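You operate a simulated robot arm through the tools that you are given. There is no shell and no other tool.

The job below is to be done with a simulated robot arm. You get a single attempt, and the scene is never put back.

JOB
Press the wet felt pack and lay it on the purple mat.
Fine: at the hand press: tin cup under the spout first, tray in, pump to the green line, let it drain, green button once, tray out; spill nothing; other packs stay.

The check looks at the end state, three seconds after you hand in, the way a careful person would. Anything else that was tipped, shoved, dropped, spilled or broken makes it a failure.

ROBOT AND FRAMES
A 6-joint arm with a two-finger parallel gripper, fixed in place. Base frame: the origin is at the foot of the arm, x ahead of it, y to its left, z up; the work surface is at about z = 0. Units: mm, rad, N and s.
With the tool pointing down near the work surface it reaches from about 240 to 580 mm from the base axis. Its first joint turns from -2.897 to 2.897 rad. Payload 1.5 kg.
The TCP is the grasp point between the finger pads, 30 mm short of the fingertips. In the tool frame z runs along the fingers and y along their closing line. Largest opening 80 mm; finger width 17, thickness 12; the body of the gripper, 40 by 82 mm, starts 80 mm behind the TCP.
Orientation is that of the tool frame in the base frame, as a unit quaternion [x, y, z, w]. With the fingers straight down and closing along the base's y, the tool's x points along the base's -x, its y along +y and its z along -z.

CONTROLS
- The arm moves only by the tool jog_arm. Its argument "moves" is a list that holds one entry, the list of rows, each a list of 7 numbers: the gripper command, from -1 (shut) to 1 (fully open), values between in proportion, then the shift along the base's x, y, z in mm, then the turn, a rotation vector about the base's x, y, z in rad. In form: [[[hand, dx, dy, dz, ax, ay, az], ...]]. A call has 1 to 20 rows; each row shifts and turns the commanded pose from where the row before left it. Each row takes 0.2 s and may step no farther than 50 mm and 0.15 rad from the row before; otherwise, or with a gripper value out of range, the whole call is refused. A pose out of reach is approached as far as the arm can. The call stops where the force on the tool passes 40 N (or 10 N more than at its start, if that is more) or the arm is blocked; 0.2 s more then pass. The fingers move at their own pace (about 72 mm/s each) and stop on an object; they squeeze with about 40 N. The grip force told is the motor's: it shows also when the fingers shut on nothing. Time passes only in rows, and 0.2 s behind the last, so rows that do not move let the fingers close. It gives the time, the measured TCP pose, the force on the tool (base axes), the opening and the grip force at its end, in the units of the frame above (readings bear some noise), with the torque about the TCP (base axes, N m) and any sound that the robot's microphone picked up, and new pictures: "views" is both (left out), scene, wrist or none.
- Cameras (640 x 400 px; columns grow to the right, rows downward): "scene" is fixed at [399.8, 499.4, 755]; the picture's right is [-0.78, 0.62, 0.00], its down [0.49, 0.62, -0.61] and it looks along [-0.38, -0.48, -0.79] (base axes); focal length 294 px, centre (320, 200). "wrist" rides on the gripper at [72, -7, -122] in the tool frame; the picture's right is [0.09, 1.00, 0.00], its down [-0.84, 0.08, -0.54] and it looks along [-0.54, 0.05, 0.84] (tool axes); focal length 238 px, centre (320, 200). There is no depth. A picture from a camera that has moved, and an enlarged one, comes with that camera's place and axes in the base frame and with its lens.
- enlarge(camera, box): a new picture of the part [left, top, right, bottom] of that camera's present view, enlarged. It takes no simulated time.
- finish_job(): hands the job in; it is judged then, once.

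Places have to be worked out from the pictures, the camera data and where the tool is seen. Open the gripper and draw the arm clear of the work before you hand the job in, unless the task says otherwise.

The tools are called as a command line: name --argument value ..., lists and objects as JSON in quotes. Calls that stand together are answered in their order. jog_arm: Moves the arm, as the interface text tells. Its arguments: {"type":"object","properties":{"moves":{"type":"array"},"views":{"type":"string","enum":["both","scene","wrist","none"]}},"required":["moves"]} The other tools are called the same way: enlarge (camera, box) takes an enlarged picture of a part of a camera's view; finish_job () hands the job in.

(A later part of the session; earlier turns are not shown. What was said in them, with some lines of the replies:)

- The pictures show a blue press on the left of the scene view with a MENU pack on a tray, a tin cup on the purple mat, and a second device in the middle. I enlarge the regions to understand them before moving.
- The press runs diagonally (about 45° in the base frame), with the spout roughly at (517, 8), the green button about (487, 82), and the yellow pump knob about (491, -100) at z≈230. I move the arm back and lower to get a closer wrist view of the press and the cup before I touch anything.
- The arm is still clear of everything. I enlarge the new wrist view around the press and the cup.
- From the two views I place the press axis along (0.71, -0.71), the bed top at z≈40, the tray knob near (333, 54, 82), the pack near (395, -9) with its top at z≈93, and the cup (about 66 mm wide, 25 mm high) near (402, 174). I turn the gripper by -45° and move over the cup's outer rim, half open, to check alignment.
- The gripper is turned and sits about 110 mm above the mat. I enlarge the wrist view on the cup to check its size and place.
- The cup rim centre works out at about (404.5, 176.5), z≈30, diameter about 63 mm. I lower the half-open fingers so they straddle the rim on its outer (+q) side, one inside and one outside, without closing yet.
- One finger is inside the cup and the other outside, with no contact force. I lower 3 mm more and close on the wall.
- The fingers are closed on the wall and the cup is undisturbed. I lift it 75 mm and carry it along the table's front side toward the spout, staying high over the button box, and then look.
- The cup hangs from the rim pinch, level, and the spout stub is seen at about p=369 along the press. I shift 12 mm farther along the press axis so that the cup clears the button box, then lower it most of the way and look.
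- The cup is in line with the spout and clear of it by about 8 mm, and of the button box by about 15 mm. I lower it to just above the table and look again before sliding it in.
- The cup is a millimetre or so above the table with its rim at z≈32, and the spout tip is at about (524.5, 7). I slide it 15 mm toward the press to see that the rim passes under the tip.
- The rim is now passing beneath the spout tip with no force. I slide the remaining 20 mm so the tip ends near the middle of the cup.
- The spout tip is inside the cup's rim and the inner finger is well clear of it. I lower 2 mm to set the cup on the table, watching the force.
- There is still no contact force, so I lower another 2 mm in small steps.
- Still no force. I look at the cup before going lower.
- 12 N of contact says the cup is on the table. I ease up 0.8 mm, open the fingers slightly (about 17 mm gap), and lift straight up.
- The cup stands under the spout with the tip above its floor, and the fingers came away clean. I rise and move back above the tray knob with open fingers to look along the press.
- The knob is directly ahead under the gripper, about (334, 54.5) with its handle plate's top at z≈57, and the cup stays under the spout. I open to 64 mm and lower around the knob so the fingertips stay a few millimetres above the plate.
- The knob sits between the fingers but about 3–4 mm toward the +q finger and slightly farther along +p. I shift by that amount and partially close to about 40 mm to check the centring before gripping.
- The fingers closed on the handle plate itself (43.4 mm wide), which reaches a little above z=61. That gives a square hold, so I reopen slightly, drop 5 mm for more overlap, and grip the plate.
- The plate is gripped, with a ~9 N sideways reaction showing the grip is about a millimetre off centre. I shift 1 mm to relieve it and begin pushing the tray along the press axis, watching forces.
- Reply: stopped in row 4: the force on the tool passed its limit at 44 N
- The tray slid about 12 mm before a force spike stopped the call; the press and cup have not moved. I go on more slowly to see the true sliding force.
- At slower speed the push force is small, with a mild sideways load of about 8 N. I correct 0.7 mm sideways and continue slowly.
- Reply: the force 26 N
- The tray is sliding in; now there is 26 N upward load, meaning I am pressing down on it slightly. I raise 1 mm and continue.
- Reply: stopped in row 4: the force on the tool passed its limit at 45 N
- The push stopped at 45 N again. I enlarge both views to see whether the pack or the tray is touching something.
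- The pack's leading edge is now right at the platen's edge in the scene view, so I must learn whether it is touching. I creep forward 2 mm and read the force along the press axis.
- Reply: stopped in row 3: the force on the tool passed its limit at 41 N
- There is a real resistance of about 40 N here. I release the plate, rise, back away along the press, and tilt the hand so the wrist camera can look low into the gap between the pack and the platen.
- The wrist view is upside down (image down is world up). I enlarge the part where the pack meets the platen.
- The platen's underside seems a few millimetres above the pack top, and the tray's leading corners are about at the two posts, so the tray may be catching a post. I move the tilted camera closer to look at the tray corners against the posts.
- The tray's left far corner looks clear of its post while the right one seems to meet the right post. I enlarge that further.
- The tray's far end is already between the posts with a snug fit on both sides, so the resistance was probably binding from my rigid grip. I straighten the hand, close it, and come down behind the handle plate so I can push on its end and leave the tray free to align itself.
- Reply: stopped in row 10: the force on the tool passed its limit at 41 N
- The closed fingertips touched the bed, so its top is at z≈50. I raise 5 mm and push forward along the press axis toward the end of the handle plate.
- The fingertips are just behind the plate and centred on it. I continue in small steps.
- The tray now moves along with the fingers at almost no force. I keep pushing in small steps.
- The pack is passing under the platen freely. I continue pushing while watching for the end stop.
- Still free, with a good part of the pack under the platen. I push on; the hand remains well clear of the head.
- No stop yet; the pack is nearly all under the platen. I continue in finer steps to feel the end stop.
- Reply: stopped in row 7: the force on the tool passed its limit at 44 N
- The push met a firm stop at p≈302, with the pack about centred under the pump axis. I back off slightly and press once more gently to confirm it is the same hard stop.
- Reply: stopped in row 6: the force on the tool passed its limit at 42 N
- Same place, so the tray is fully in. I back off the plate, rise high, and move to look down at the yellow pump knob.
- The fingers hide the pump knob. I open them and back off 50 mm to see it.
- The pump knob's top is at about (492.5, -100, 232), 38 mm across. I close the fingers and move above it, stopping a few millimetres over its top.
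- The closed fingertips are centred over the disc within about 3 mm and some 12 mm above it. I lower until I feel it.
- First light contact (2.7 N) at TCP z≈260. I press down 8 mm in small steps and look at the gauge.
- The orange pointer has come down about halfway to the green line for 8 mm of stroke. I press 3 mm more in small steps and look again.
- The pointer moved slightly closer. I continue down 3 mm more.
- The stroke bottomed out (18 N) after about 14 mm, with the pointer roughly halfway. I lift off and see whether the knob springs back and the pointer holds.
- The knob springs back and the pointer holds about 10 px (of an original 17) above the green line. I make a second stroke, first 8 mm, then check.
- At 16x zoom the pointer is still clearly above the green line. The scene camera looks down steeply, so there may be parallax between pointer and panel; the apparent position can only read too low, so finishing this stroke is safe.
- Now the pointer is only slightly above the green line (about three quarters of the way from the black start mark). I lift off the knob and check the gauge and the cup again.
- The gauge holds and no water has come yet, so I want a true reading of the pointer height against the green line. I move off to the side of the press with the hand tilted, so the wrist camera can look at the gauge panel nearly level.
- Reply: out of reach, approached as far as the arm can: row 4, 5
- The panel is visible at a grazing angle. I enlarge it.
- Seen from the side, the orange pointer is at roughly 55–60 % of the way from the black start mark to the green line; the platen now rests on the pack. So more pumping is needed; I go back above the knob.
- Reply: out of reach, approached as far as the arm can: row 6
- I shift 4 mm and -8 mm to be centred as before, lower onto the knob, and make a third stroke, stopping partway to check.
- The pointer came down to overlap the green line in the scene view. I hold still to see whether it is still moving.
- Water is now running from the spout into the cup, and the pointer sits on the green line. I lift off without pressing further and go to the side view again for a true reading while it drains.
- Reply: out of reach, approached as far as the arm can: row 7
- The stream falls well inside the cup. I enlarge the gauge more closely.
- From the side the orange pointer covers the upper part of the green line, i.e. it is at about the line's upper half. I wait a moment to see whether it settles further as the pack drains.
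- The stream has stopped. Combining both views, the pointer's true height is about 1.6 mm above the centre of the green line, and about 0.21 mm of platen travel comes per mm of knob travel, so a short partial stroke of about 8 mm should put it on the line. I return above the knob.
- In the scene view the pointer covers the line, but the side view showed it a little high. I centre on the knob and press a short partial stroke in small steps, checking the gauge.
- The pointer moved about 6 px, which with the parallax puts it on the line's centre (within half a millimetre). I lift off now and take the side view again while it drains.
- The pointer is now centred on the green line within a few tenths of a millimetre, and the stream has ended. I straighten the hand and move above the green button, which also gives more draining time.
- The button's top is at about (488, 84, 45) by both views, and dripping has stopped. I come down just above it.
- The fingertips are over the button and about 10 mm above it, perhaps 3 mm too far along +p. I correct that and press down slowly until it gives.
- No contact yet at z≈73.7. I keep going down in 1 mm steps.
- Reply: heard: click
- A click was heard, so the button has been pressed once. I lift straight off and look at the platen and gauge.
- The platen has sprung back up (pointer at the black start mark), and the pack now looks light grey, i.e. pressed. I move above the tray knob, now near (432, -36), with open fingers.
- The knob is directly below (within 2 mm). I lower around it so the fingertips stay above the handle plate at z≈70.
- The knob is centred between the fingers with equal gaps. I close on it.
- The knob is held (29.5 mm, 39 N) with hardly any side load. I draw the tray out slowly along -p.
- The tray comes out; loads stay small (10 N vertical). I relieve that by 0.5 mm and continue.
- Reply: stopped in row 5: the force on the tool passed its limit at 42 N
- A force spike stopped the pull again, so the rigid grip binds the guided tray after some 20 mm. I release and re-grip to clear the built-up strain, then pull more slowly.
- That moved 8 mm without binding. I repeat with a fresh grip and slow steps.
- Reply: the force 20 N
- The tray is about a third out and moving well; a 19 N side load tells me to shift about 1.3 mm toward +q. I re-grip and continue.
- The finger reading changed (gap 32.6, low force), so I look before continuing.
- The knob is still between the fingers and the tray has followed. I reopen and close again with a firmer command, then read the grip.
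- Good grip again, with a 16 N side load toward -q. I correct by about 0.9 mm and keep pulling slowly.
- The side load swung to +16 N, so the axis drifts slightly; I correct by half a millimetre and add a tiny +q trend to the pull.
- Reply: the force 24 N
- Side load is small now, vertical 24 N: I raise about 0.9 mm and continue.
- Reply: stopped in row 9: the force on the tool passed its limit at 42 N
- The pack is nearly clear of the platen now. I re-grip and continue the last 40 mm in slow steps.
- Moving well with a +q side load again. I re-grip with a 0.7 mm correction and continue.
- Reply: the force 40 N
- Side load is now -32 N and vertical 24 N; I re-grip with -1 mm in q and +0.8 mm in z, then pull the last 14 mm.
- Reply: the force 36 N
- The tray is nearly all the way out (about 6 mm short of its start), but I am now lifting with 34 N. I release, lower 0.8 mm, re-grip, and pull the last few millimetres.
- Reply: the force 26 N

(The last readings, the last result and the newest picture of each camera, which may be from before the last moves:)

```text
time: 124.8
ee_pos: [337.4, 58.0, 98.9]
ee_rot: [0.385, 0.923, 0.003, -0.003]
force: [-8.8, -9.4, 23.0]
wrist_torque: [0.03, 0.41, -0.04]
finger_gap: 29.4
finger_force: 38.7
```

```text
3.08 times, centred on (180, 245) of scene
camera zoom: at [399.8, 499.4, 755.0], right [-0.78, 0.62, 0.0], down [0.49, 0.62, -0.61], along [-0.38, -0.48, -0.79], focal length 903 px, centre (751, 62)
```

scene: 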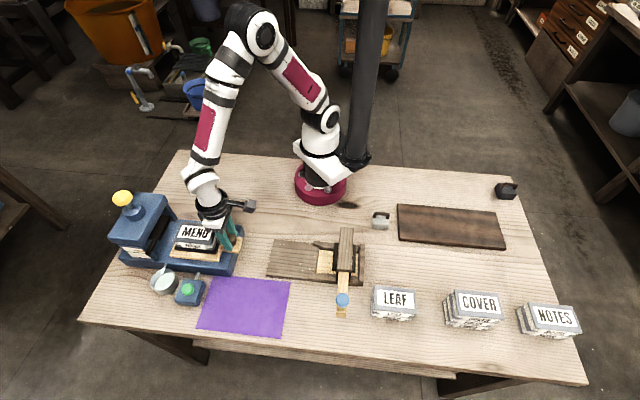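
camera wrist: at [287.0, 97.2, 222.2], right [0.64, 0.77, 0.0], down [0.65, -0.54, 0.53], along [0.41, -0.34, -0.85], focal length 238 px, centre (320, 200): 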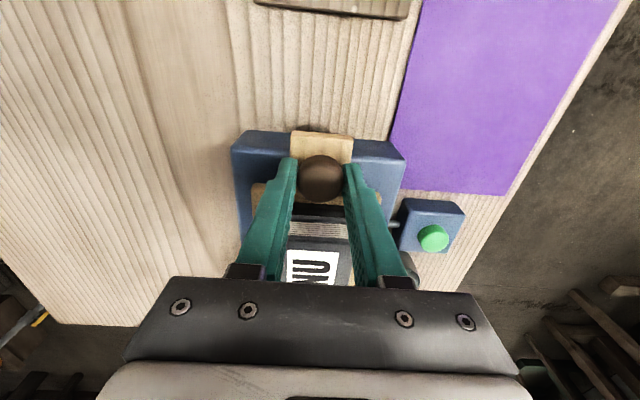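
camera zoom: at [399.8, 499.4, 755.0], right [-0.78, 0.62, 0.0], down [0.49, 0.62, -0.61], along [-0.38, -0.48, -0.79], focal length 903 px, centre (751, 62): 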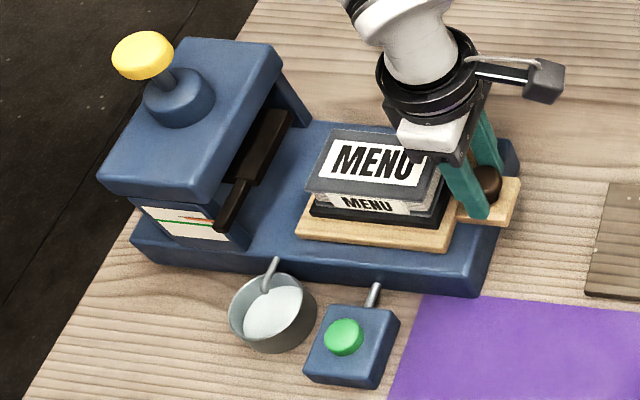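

The tray is back at its starting place. I open, rise straight up, and move above the pack to measure it.

jog_arm --moves '[[[0.0, 0, 0, 0, 0, 0, 0], [0.4, 0, 0, 0, 0, 0, 0], [0.4, 0, 0, 20, 0, 0, 0], [0.6, 0, 0, 40, 0, 0, 0], [1, 0, 0, 40, 0, 0, 0], [1, 10, -10, 20, 0, 0, 0], [1, 0, 0, 0, 0, 0, 0]]]'

enlarge --camera "wrist" --box '[220, 60, 420, 280]'

enlarge --camera "scene" --box '[150, 200, 250, 290]'

```text
time: 126.4
ee_pos: [347.1, 47.4, 219.9]
ee_rot: [0.384, 0.923, 0.003, -0.003]
force: [-0.8, -0.6, -0.4]
wrist_torque: [-0.02, 0.0, 0.0]
finger_gap: 79.8
finger_force: 0.0
camera wrist: at [292.2, 91.8, 342.2], right [0.64, 0.77, 0.0], down [0.65, -0.54, 0.53], along [0.41, -0.34, -0.85], focal length 238 px, centre (320, 200)
```

scene: 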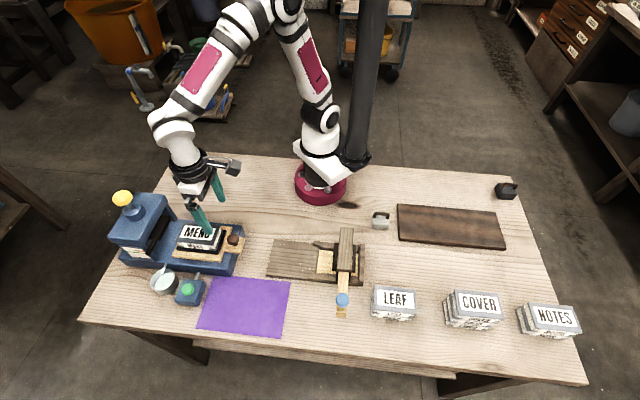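
wrist: 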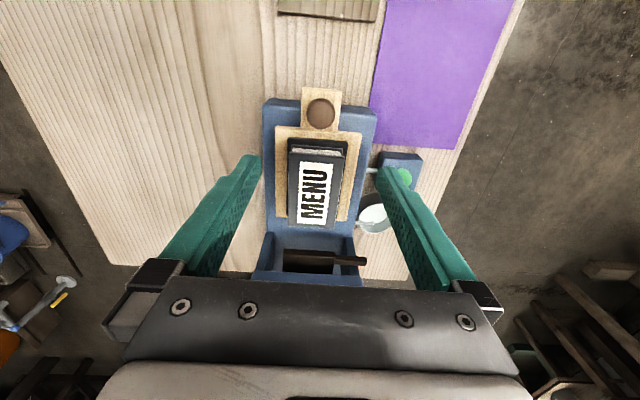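

```text
1.82 times, centred on (320, 170) of wrist
camera zoom: at [292.2, 91.8, 342.2], right [0.64, 0.77, 0.0], down [0.65, -0.54, 0.53], along [0.41, -0.34, -0.85], focal length 433 px, centre (320, 254)
```

zoom: 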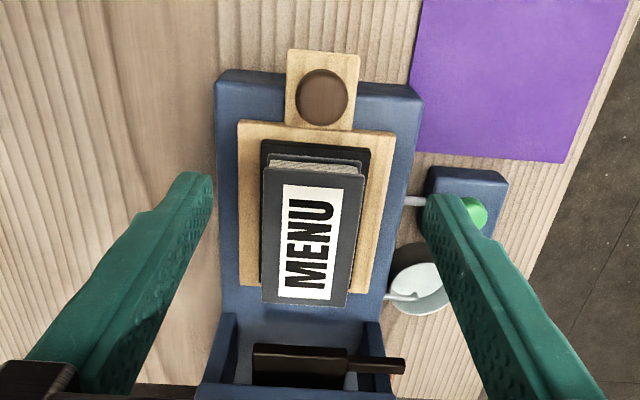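

```text
4.44 times, centred on (200, 245) of scene
camera zoom: at [399.8, 499.4, 755.0], right [-0.78, 0.62, 0.0], down [0.49, 0.62, -0.61], along [-0.38, -0.48, -0.79], focal length 1305 px, centre (853, 0)
```

zoom: 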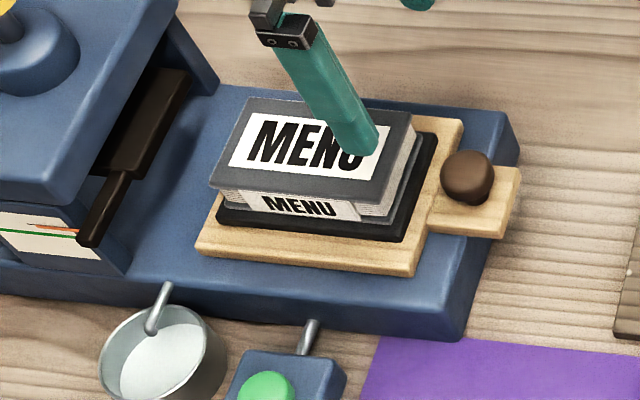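

The pack is about 62 mm wide and 100 mm long, centred near (402, -7), so fully open fingers clear it by 9 mm each side. I move above its centre and come down to just over its top to check.

jog_arm --moves '[[[1, 27, -27, 0, 0, 0, 0], [1, 28, -27, 0, 0, 0, 0], [1, 0, 0, -30, 0, 0, 0], [1, 0, 0, -30, 0, 0, 0], [1, 0, 0, -20, 0, 0, 0], [1, 0, 0, 0, 0, 0, 0]]]'

enlarge --camera "wrist" --box '[200, 80, 440, 290]'

enlarge --camera "scene" --box '[140, 190, 250, 290]'

```text
time: 127.8
ee_pos: [404.5, -6.9, 139.8]
ee_rot: [0.384, 0.923, 0.004, -0.004]
force: [-0.2, 0.3, -0.1]
wrist_torque: [-0.01, -0.03, -0.01]
finger_gap: 80.2
finger_force: 0.0
camera wrist: at [349.3, 37.3, 261.1], right [0.64, 0.77, 0.0], down [0.65, -0.55, 0.53], along [0.41, -0.34, -0.85], focal length 238 px, centre (320, 200)
```

scene: 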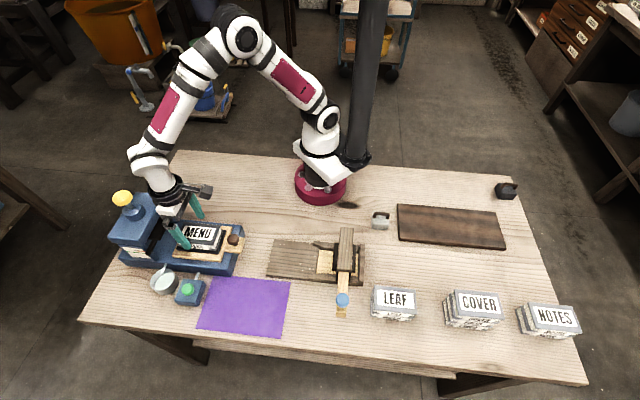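
wrist: 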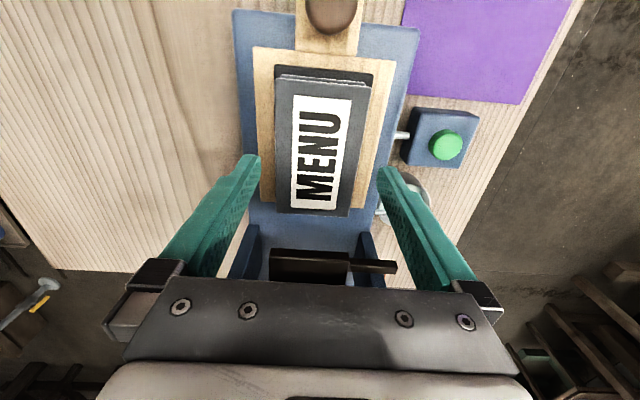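

```text
1.90 times, centred on (320, 185) of wrist
camera zoom: at [349.3, 37.3, 261.1], right [0.64, 0.77, 0.0], down [0.65, -0.55, 0.53], along [0.41, -0.34, -0.85], focal length 454 px, centre (320, 229)
```

zoom: 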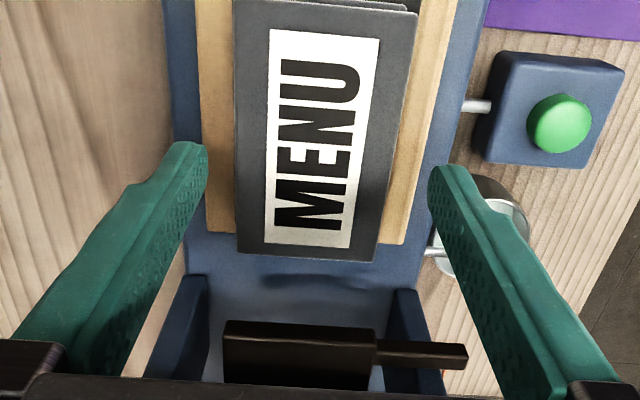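

```text
4.00 times, centred on (195, 240) of scene
camera zoom: at [399.8, 499.4, 755.0], right [-0.78, 0.62, 0.0], down [0.49, 0.62, -0.61], along [-0.38, -0.48, -0.79], focal length 1174 px, centre (820, 40)
```

zoom: 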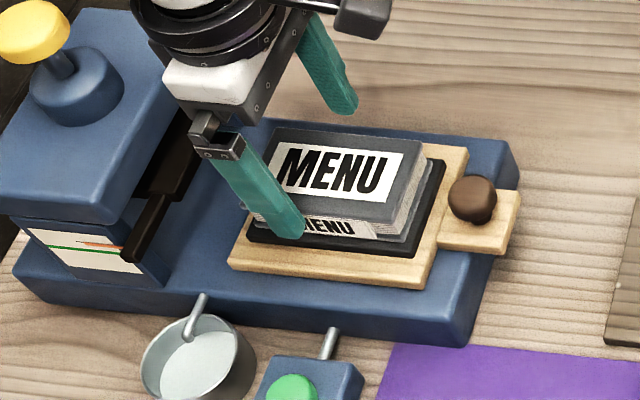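

The pack lies square to the gripper and centred between the fingers. I lower so the fingertips come beside it, still above the black base board, watching for contact.

jog_arm --moves '[[[1, -1, 1, -15, 0, 0, 0], [1, 0, 0, -10, 0, 0, 0], [1, 0, 0, -5, 0, 0, 0], [1, 0, 0, 0, 0, 0, 0]]]'

enlarge --camera "wrist" --box '[200, 80, 440, 290]'

enlarge --camera "scene" --box '[140, 200, 230, 280]'

```text
time: 128.8
ee_pos: [401.8, -4.9, 109.7]
ee_rot: [0.385, 0.923, 0.004, -0.004]
force: [-0.2, 0.1, -1.0]
wrist_torque: [0.0, -0.03, 0.02]
finger_gap: 80.0
finger_force: 0.0
camera wrist: at [346.7, 38.6, 231.7], right [0.64, 0.77, 0.0], down [0.65, -0.55, 0.53], along [0.41, -0.34, -0.85], focal length 238 px, centre (320, 200)
```

scene: 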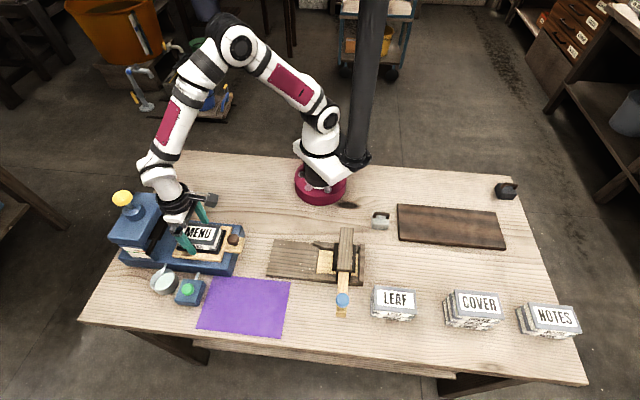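
wrist: 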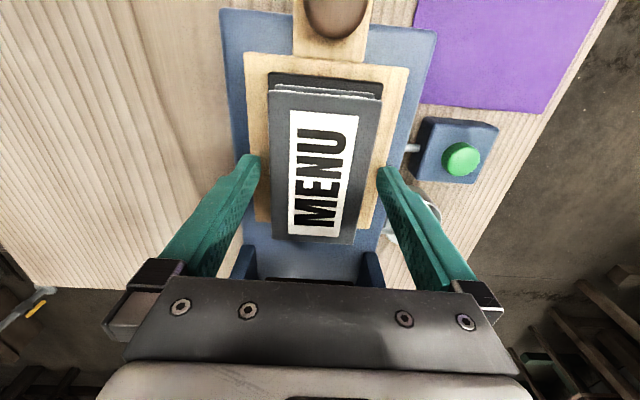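

```text
1.90 times, centred on (320, 185) of wrist
camera zoom: at [346.7, 38.6, 231.7], right [0.64, 0.77, 0.0], down [0.65, -0.55, 0.53], along [0.41, -0.34, -0.85], focal length 454 px, centre (320, 229)
```

zoom: 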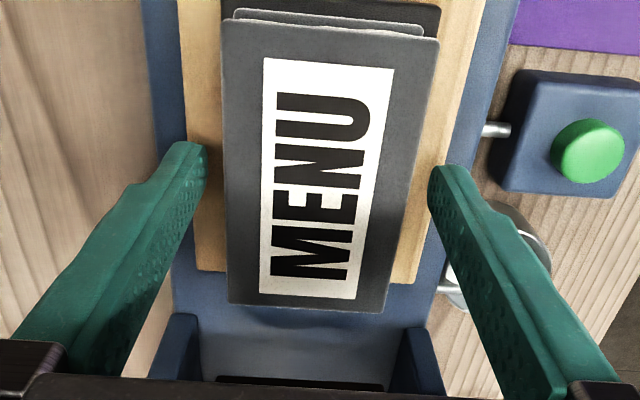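

```text
5.00 times, centred on (185, 240) of scene
camera zoom: at [399.8, 499.4, 755.0], right [-0.78, 0.62, 0.0], down [0.49, 0.62, -0.61], along [-0.38, -0.48, -0.79], focal length 1468 px, centre (995, 0)
```

zoom: 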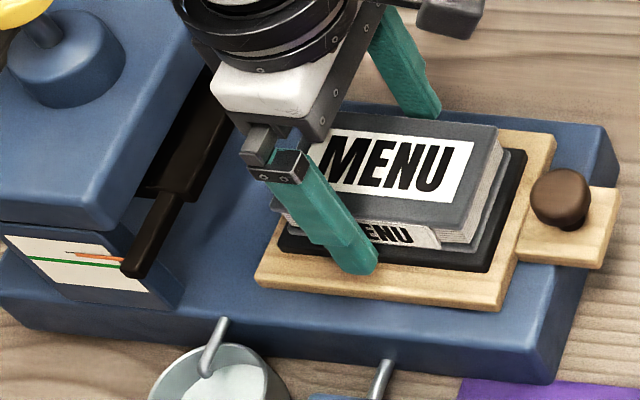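

The fingers straddle the pack evenly. I lower 3 mm more and close on it.

jog_arm --moves '[[[1, 0, 0, -3, 0, 0, 0], [0.8, 0, 0, 0, 0, 0, 0], [0.6, 0, 0, 0, 0, 0, 0], [0.4, 0, 0, 0, 0, 0, 0], [0.2, 0, 0, 0, 0, 0, 0], [0.2, 0, 0, 0, 0, 0, 0]]]'

enlarge --camera "wrist" --box '[200, 80, 440, 290]'

```text
time: 130.2
ee_pos: [401.8, -6.4, 106.9]
ee_rot: [0.384, 0.923, 0.004, -0.004]
force: [-1.1, -0.4, 0.2]
wrist_torque: [0.0, 0.03, 0.02]
finger_gap: 59.2
finger_force: 39.6
camera wrist: at [346.8, 38.1, 228.7], right [0.64, 0.77, 0.0], down [0.65, -0.54, 0.53], along [0.41, -0.34, -0.85], focal length 238 px, centre (320, 200)
```

scene: 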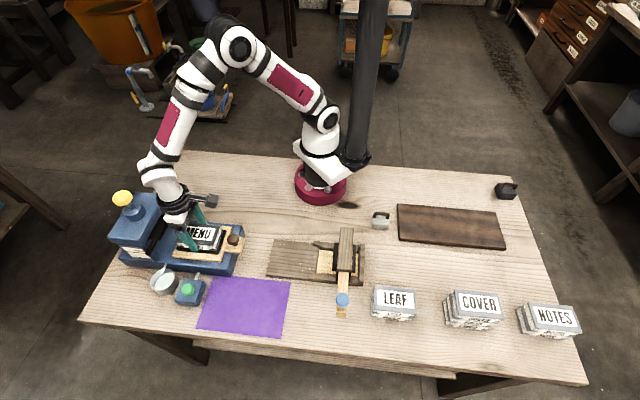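
wrist: 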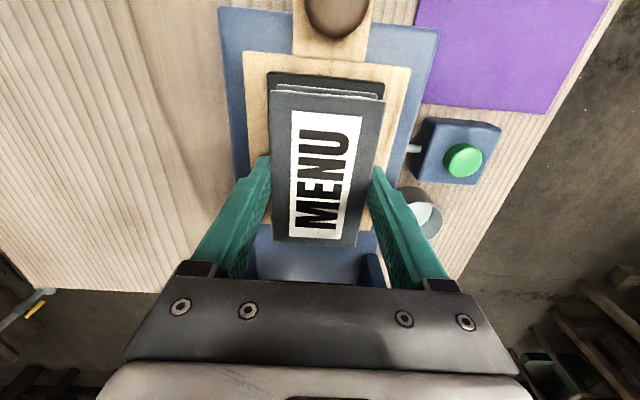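

```text
1.90 times, centred on (320, 185) of wrist
camera zoom: at [346.8, 38.1, 228.7], right [0.64, 0.77, 0.0], down [0.65, -0.54, 0.53], along [0.41, -0.34, -0.85], focal length 454 px, centre (320, 229)
```

zoom: 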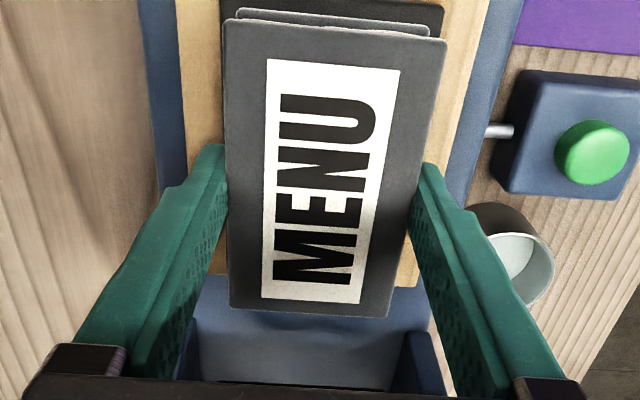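

The pack is gripped (59 mm, 40 N). I lift it 15 mm slowly and check that only the pack comes up.

jog_arm --moves '[[[0.2, 0, 0, 2, 0, 0, 0], [0.2, 0, 0, 3, 0, 0, 0], [0.2, 0, 0, 5, 0, 0, 0], [0.2, 0, 0, 5, 0, 0, 0], [0.2, 0, 0, 0, 0, 0, 0]]]'

enlarge --camera "scene" --box '[140, 200, 250, 290]'

```text
time: 131.4
ee_pos: [401.9, -5.1, 121.3]
ee_rot: [0.384, 0.923, 0.003, -0.003]
force: [-0.3, -0.8, -0.7]
wrist_torque: [0.02, -0.01, 0.0]
finger_gap: 59.3
finger_force: 40.0
camera wrist: at [346.8, 38.7, 243.3], right [0.64, 0.77, 0.0], down [0.65, -0.54, 0.53], along [0.41, -0.34, -0.85], focal length 238 px, centre (320, 200)
```

scene: 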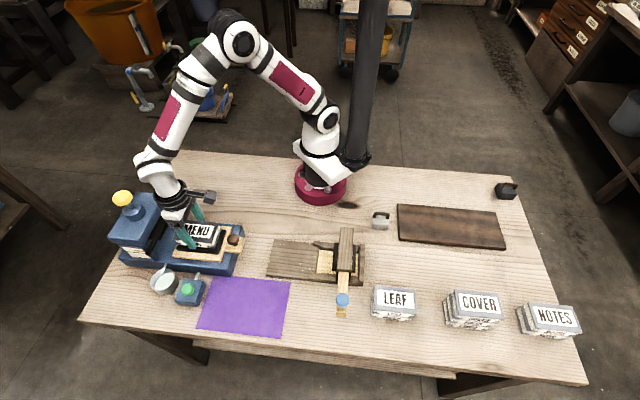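
wrist: 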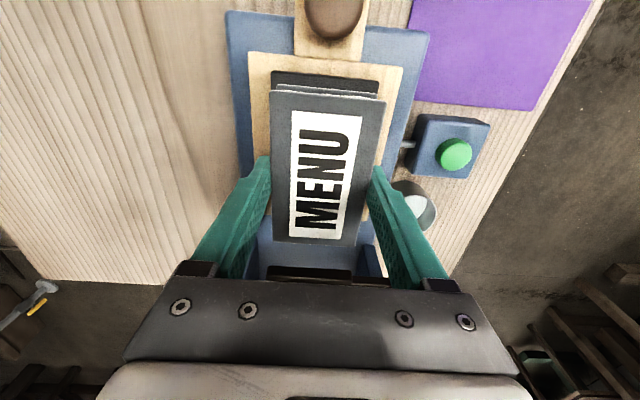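

```text
4.44 times, centred on (195, 245) of scene
camera zoom: at [399.8, 499.4, 755.0], right [-0.78, 0.62, 0.0], down [0.49, 0.62, -0.61], along [-0.38, -0.48, -0.79], focal length 1305 px, centre (876, 0)
```

zoom: 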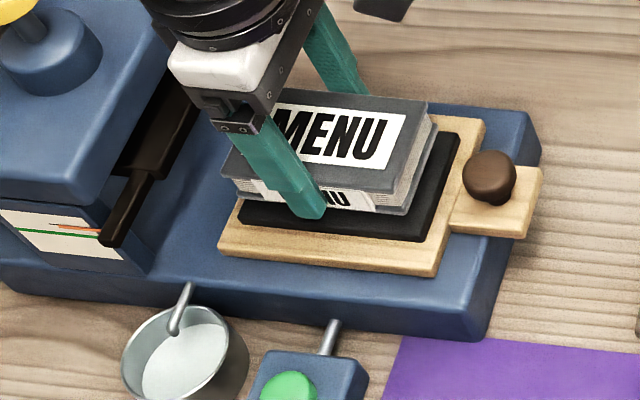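

Only the pack came up, with the base board and tray staying put. I raise it and carry it over to the middle of the purple mat.

jog_arm --moves '[[[0.2, 0, 0, 25, 0, 0, 0], [0.2, 0, 0, 30, 0, 0, 0], [0.2, -1, 30, 0, 0, 0, 0], [0.2, -1, 35, 0, 0, 0, 0], [0.2, -1, 35, 0, 0, 0, 0], [0.2, -1, 35, 0, 0, 0, 0], [0.2, -2, 35, 0, 0, 0, 0], [0.2, -1, 23, 0, 0, 0, 0], [0.2, 0, 0, -30, 0, 0, 0], [0.2, 0, 0, 0, 0, 0, 0]]]'

enlarge --camera "wrist" --box '[160, 0, 480, 290]'

enlarge --camera "scene" --box '[140, 220, 310, 350]'

```text
time: 133.6
ee_pos: [395.8, 187.8, 146.1]
ee_rot: [0.384, 0.923, 0.004, -0.004]
force: [-0.2, 1.3, -1.4]
wrist_torque: [0.03, 0.01, 0.01]
finger_gap: 59.4
finger_force: 39.9
camera wrist: at [340.9, 231.9, 268.5], right [0.64, 0.77, 0.0], down [0.65, -0.55, 0.53], along [0.41, -0.34, -0.85], focal length 238 px, centre (320, 200)
```

scene: 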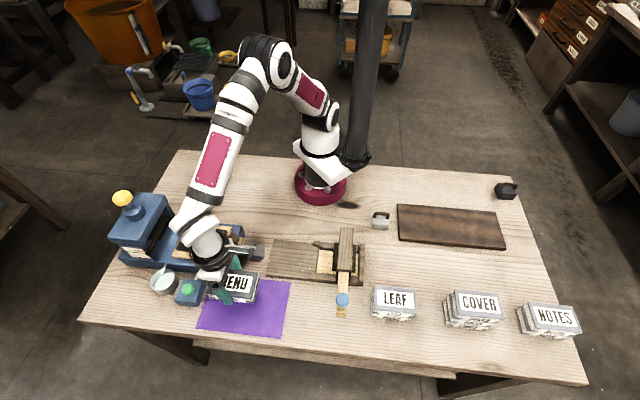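
wrist: 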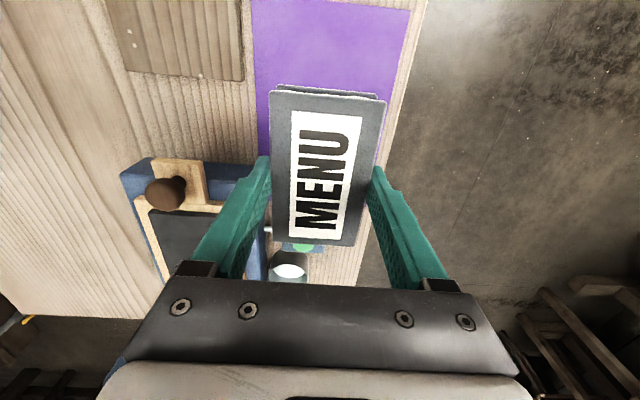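

```text
1.38 times, centred on (320, 145) of wrist
camera zoom: at [340.9, 231.9, 268.5], right [0.64, 0.77, 0.0], down [0.65, -0.55, 0.53], along [0.41, -0.34, -0.85], focal length 329 px, centre (320, 276)
```

zoom: 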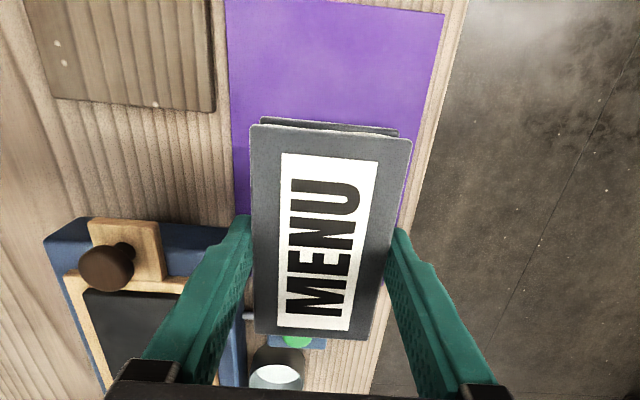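

```text
3.08 times, centred on (225, 285) of scene
camera zoom: at [399.8, 499.4, 755.0], right [-0.78, 0.62, 0.0], down [0.49, 0.62, -0.61], along [-0.38, -0.48, -0.79], focal length 903 px, centre (612, -62)
```

zoom: 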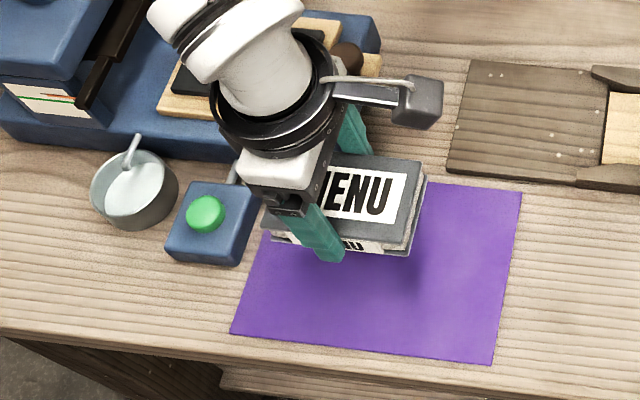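

The pack is above the middle of the mat, clear of the button box and bed. I lower it most of the way.

jog_arm --moves '[[[0.2, 0, 0, -30, 0, 0, 0], [0.2, 0, 0, -30, 0, 0, 0], [0.2, 0, 0, -25, 0, 0, 0], [0.2, 0, 0, -10, 0, 0, 0], [0.2, 0, 0, 0, 0, 0, 0]]]'

enlarge --camera "scene" --box '[160, 230, 310, 350]'

enlarge --camera "wrist" --box '[160, 0, 480, 290]'

```text
time: 134.8
ee_pos: [395.4, 189.3, 50.2]
ee_rot: [0.385, 0.923, 0.003, -0.004]
force: [-0.1, -0.1, -1.4]
wrist_torque: [0.01, -0.02, -0.03]
finger_gap: 59.2
finger_force: 39.9
camera wrist: at [339.5, 232.2, 172.9], right [0.64, 0.77, 0.0], down [0.65, -0.54, 0.53], along [0.41, -0.34, -0.85], focal length 238 px, centre (320, 200)
```

scene: 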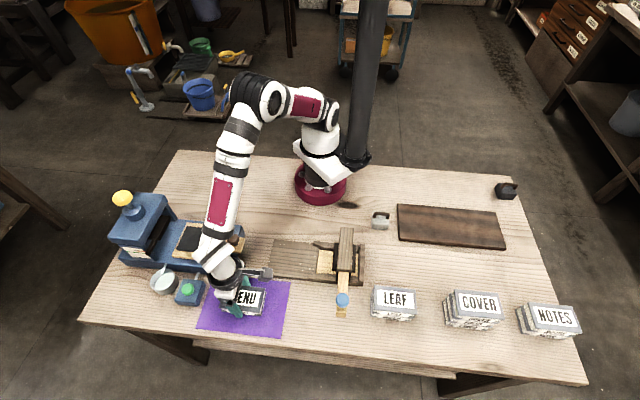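
wrist: 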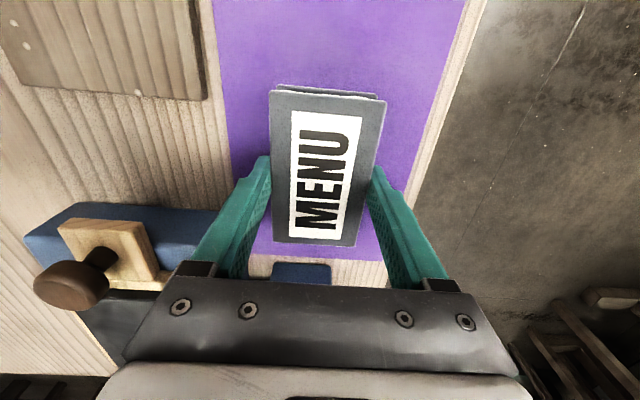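

```text
3.33 times, centred on (235, 290) of scene
camera zoom: at [399.8, 499.4, 755.0], right [-0.78, 0.62, 0.0], down [0.49, 0.62, -0.61], along [-0.38, -0.48, -0.79], focal length 979 px, centre (603, -100)
```

zoom: 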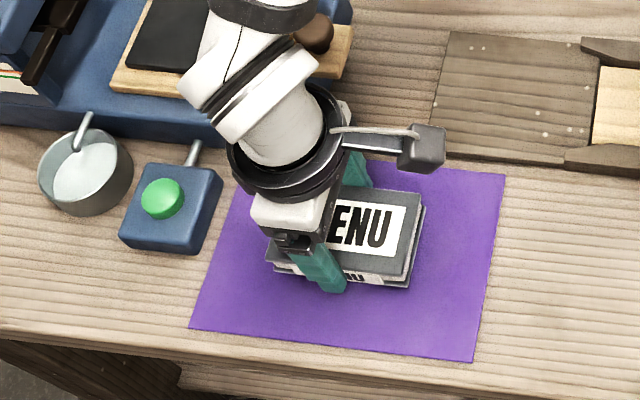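

```text
1.38 times, centred on (320, 145) of wrist
camera zoom: at [339.5, 232.2, 172.9], right [0.64, 0.77, 0.0], down [0.65, -0.54, 0.53], along [0.41, -0.34, -0.85], focal length 329 px, centre (320, 276)
```

zoom: 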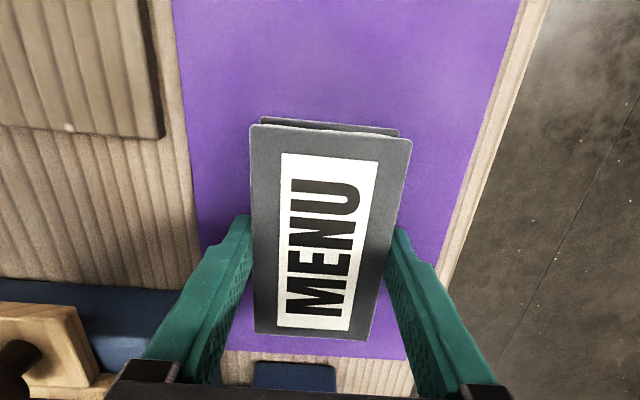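

Well placed over the mat. I lower in small steps until it touches.

jog_arm --moves '[[[0.2, 0, 0, -4, 0, 0, 0], [0.2, 0, 0, -3, 0, 0, 0], [0.2, 0, 0, -2, 0, 0, 0], [0.2, 0, 0, 0, 0, 0, 0]]]' --views "none"

```text
time: 135.8
ee_pos: [394.5, 186.7, 41.5]
ee_rot: [0.385, 0.923, 0.004, -0.004]
force: [-0.4, -0.3, -1.7]
wrist_torque: [0.0, 0.03, 0.03]
finger_gap: 59.3
finger_force: 39.7
```

No contact yet at z≈41.5. I go down 1 mm at a time.

jog_arm --moves '[[[0.2, 0, 0, -1, 0, 0, 0], [0.2, 0, 0, -1, 0, 0, 0], [0.2, 0, 0, -1, 0, 0, 0], [0.2, 0, 0, 0, 0, 0, 0]]]' --views "none"

```text
time: 136.8
ee_pos: [393.8, 187.7, 38.5]
ee_rot: [0.385, 0.923, 0.004, -0.004]
force: [-6.2, -6.6, 19.7]
wrist_torque: [-0.67, 0.69, 0.06]
finger_gap: 59.3
finger_force: 39.9
```

The pack is on the mat (20 N). I ease up 0.7 mm and open the fingers gradually.

jog_arm --moves '[[[0.2, 0, 0, 0.7, 0, 0, 0], [0.5, 0, 0, 0, 0, 0, 0], [0.65, 0, 0, 0, 0, 0, 0], [0.85, 0, 0, 0, 0, 0, 0], [0.95, 0, 0, 0, 0, 0, 0], [0.95, 0, 0, 0, 0, 0, 0]]]'

enlarge --camera "wrist" --box '[160, 0, 480, 290]'

```text
time: 138.2
ee_pos: [393.8, 188.5, 39.9]
ee_rot: [0.384, 0.923, 0.003, -0.004]
force: [0.9, -0.4, -0.6]
wrist_torque: [0.01, -0.01, 0.03]
finger_gap: 78.0
finger_force: 0.1
camera wrist: at [339.3, 231.8, 162.1], right [0.64, 0.77, 0.0], down [0.65, -0.54, 0.53], along [0.41, -0.34, -0.85], focal length 238 px, centre (320, 200)
```

scene: 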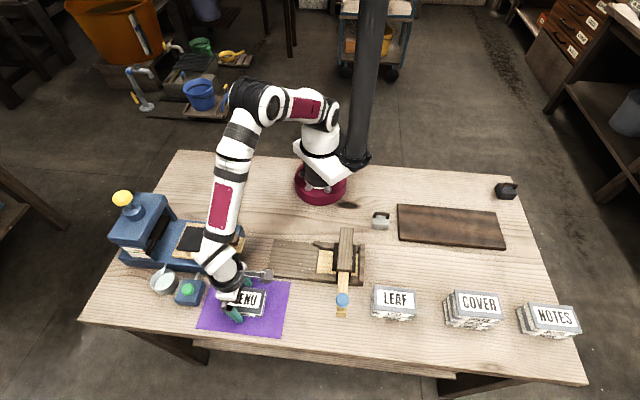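
wrist: 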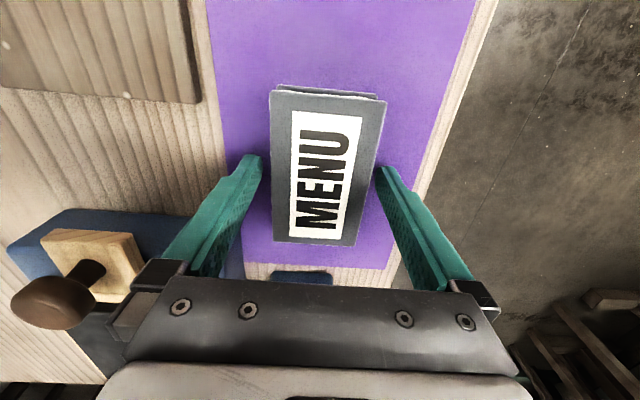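

```text
1.38 times, centred on (320, 145) of wrist
camera zoom: at [339.3, 231.8, 162.1], right [0.64, 0.77, 0.0], down [0.65, -0.54, 0.53], along [0.41, -0.34, -0.85], focal length 329 px, centre (320, 276)
```

zoom: 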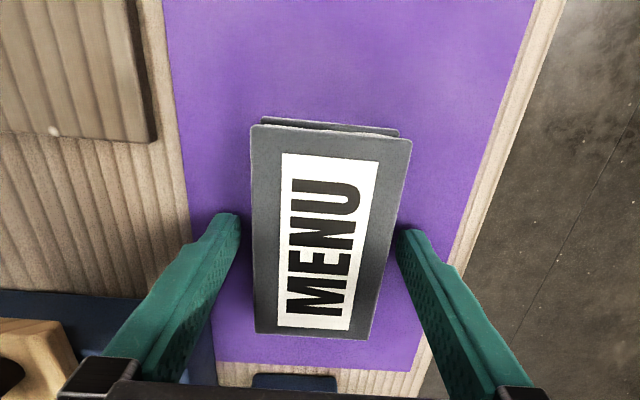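

The pack lies flat on the mat and the fingers are free of it. I lift straight up and draw the arm back, high and clear of everything.

jog_arm --moves '[[[0.95, 0, 0, 10, 0, 0, 0], [0.95, 0, 0, 25, 0, 0, 0], [0.95, 0, 0, 40, 0, 0, 0], [0.95, 0, 0, 45, 0, 0, 0], [0.95, 0, 0, 45, 0, 0, 0], [1, -10, -20, 45, 0, 0, 0], [1, -20, -35, 30, 0, 0, 0], [1, -30, -35, 20, 0, 0, 0], [1, -30, -35, 0, 0, 0, 0], [1, -20, -35, 0, 0, 0, 0], [1, 0, 0, 0, 0, 0, 0]]]'

enlarge --camera "scene" --box '[80, 170, 310, 350]'

enlarge --camera "scene" --box '[250, 170, 600, 350]'

enlarge --camera "scene" --box '[140, 250, 300, 340]'

```text
refused: row 6 steps farther than a row can; nothing moved
```

```text
2.22 times, centred on (195, 260) of scene
camera zoom: at [399.8, 499.4, 755.0], right [-0.78, 0.62, 0.0], down [0.49, 0.62, -0.61], along [-0.38, -0.48, -0.79], focal length 652 px, centre (598, 67)
```

zoom: 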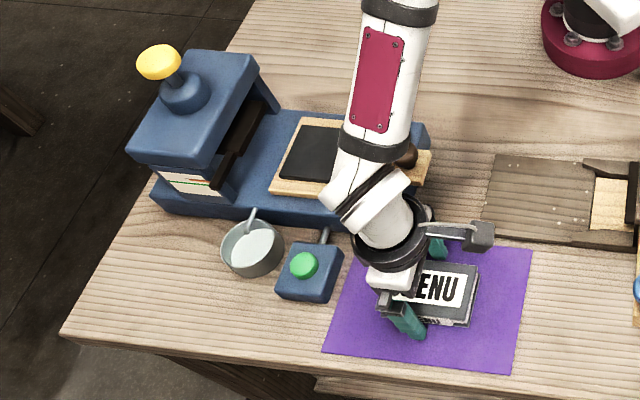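

```text
1.83 times, centred on (425, 260) of scene
camera zoom: at [399.8, 499.4, 755.0], right [-0.78, 0.62, 0.0], down [0.49, 0.62, -0.61], along [-0.38, -0.48, -0.79], focal length 537 px, centre (128, 90)
```

zoom: 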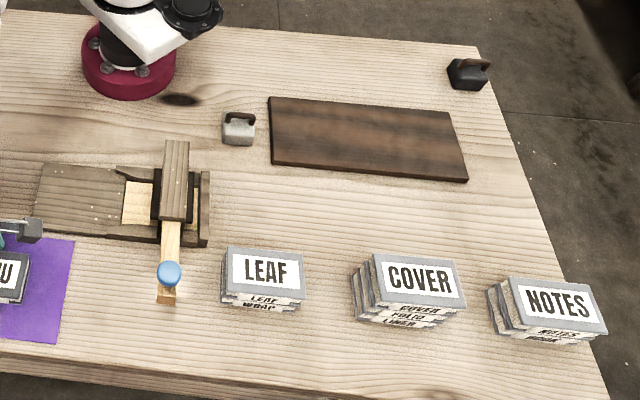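

```text
4.00 times, centred on (220, 295) of scene
camera zoom: at [399.8, 499.4, 755.0], right [-0.78, 0.62, 0.0], down [0.49, 0.62, -0.61], along [-0.38, -0.48, -0.79], focal length 1174 px, centre (720, -180)
```

zoom: 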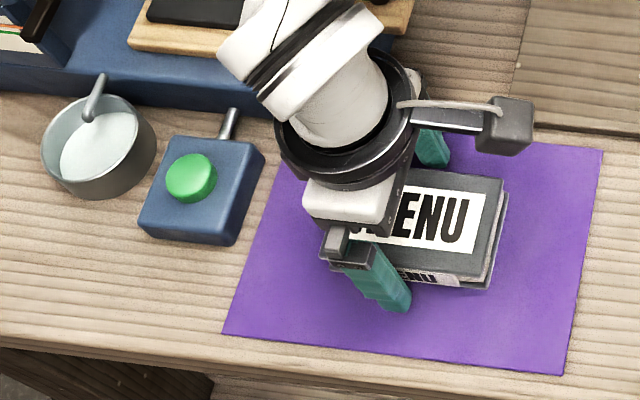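

That call was refused because one row was too long; nothing moved. I repeat the retreat with smaller steps.

jog_arm --moves '[[[0.95, 0, 0, 10, 0, 0, 0], [0.95, 0, 0, 25, 0, 0, 0], [0.95, 0, 0, 40, 0, 0, 0], [0.95, 0, 0, 45, 0, 0, 0], [0.95, 0, 0, 45, 0, 0, 0], [1, 0, 0, 40, 0, 0, 0], [1, 0, 0, 35, 0, 0, 0], [1, -20, -35, 10, 0, 0, 0], [1, -25, -38, 0, 0, 0, 0], [1, -25, -38, 0, 0, 0, 0], [1, -25, -38, 0, 0, 0, 0], [1, 0, 0, 0, 0, 0, 0]]]'

enlarge --camera "scene" --box '[80, 170, 310, 350]'

enlarge --camera "scene" --box '[140, 250, 300, 340]'

```text
time: 140.8
ee_pos: [297.8, 40.3, 289.6]
ee_rot: [0.383, 0.924, 0.005, -0.004]
force: [0.5, 0.3, 0.1]
wrist_torque: [0.01, 0.02, 0.0]
finger_gap: 80.3
finger_force: 0.0
camera wrist: at [243.1, 82.7, 411.2], right [0.64, 0.77, 0.0], down [0.65, -0.55, 0.53], along [0.41, -0.34, -0.85], focal length 238 px, centre (320, 200)
```

scene: 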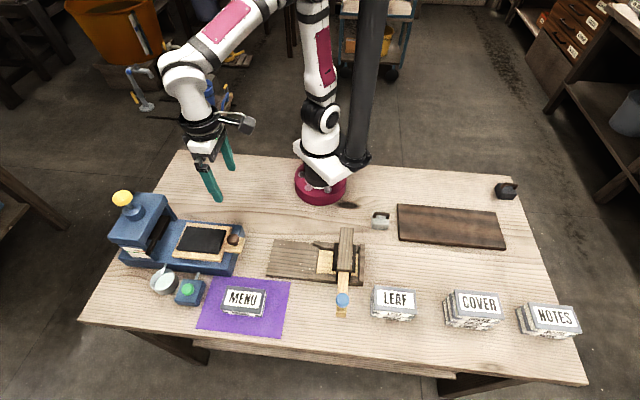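
wrist: 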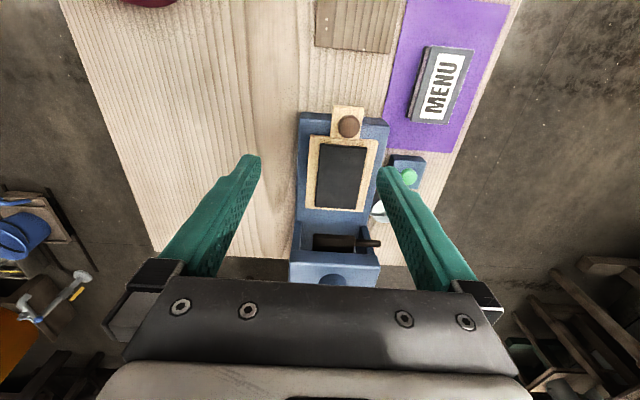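

```text
2.22 times, centred on (195, 260) of scene
camera zoom: at [399.8, 499.4, 755.0], right [-0.78, 0.62, 0.0], down [0.49, 0.62, -0.61], along [-0.38, -0.48, -0.79], focal length 652 px, centre (598, 67)
```

zoom: 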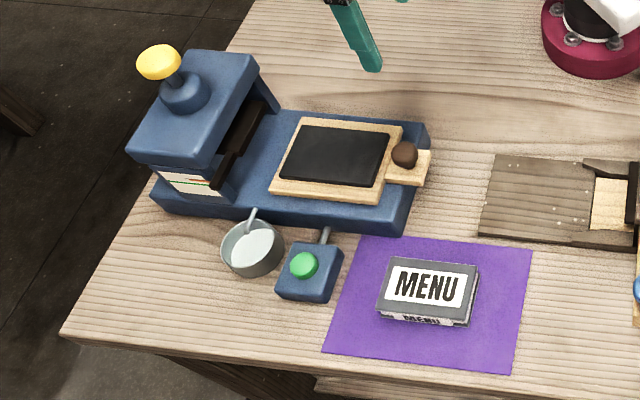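

```text
4.00 times, centred on (220, 295) of scene
camera zoom: at [399.8, 499.4, 755.0], right [-0.78, 0.62, 0.0], down [0.49, 0.62, -0.61], along [-0.38, -0.48, -0.79], focal length 1174 px, centre (720, -180)
```

zoom: 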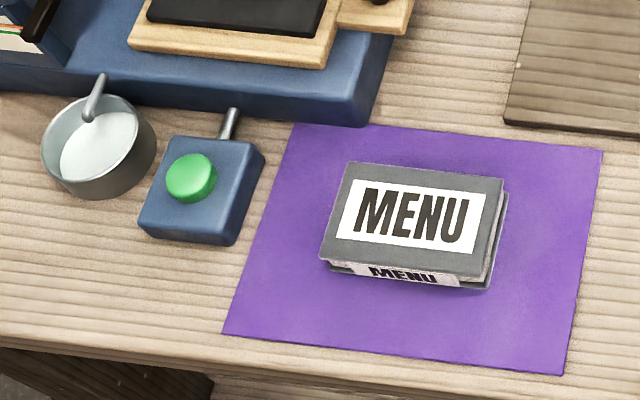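

Everything looks right. The pressed MENU pack lies flat on the purple mat, the tray is out, the platen is released, and the cup holds the water under the spout with nothing spilled. The other packs have not moved, and the open gripper is clear of the work, so I hand the job in.

finish_job

```text
The job is handed in.
```

I pressed the MENU pack and laid it flat on the purple mat, then handed the job in; I haven't seen the check's result.

- **Cup:** I placed it under the spout before anything else. It now holds the drained water, and I saw no water on the table.
- **Tray in:** I pushed it in to its hard stop. My first grip on the handle bound up, so I pushed on the end of the handle instead.
- **Pumping:** It took three strokes and one short partial stroke. The pointer ended within about half a millimetre of the green line's centre, read from two camera angles.
- **Drain and button:** I waited until the stream had stopped, then pressed the green button once and heard a click. The platen went back up.
- **Tray out:** I drew it back to where it started. Pulling on the knob hit the 40 N force limit twice, so I re-gripped several times on the way.

Pushing and pulling the tray hit that force limit several times, and the fingertips pressed once on the press bed at about 40 N. I saw nothing shift or break from any of it. The LEAF, COVER and NOTES packs are where they were, and the gripper is open and clear of the work.
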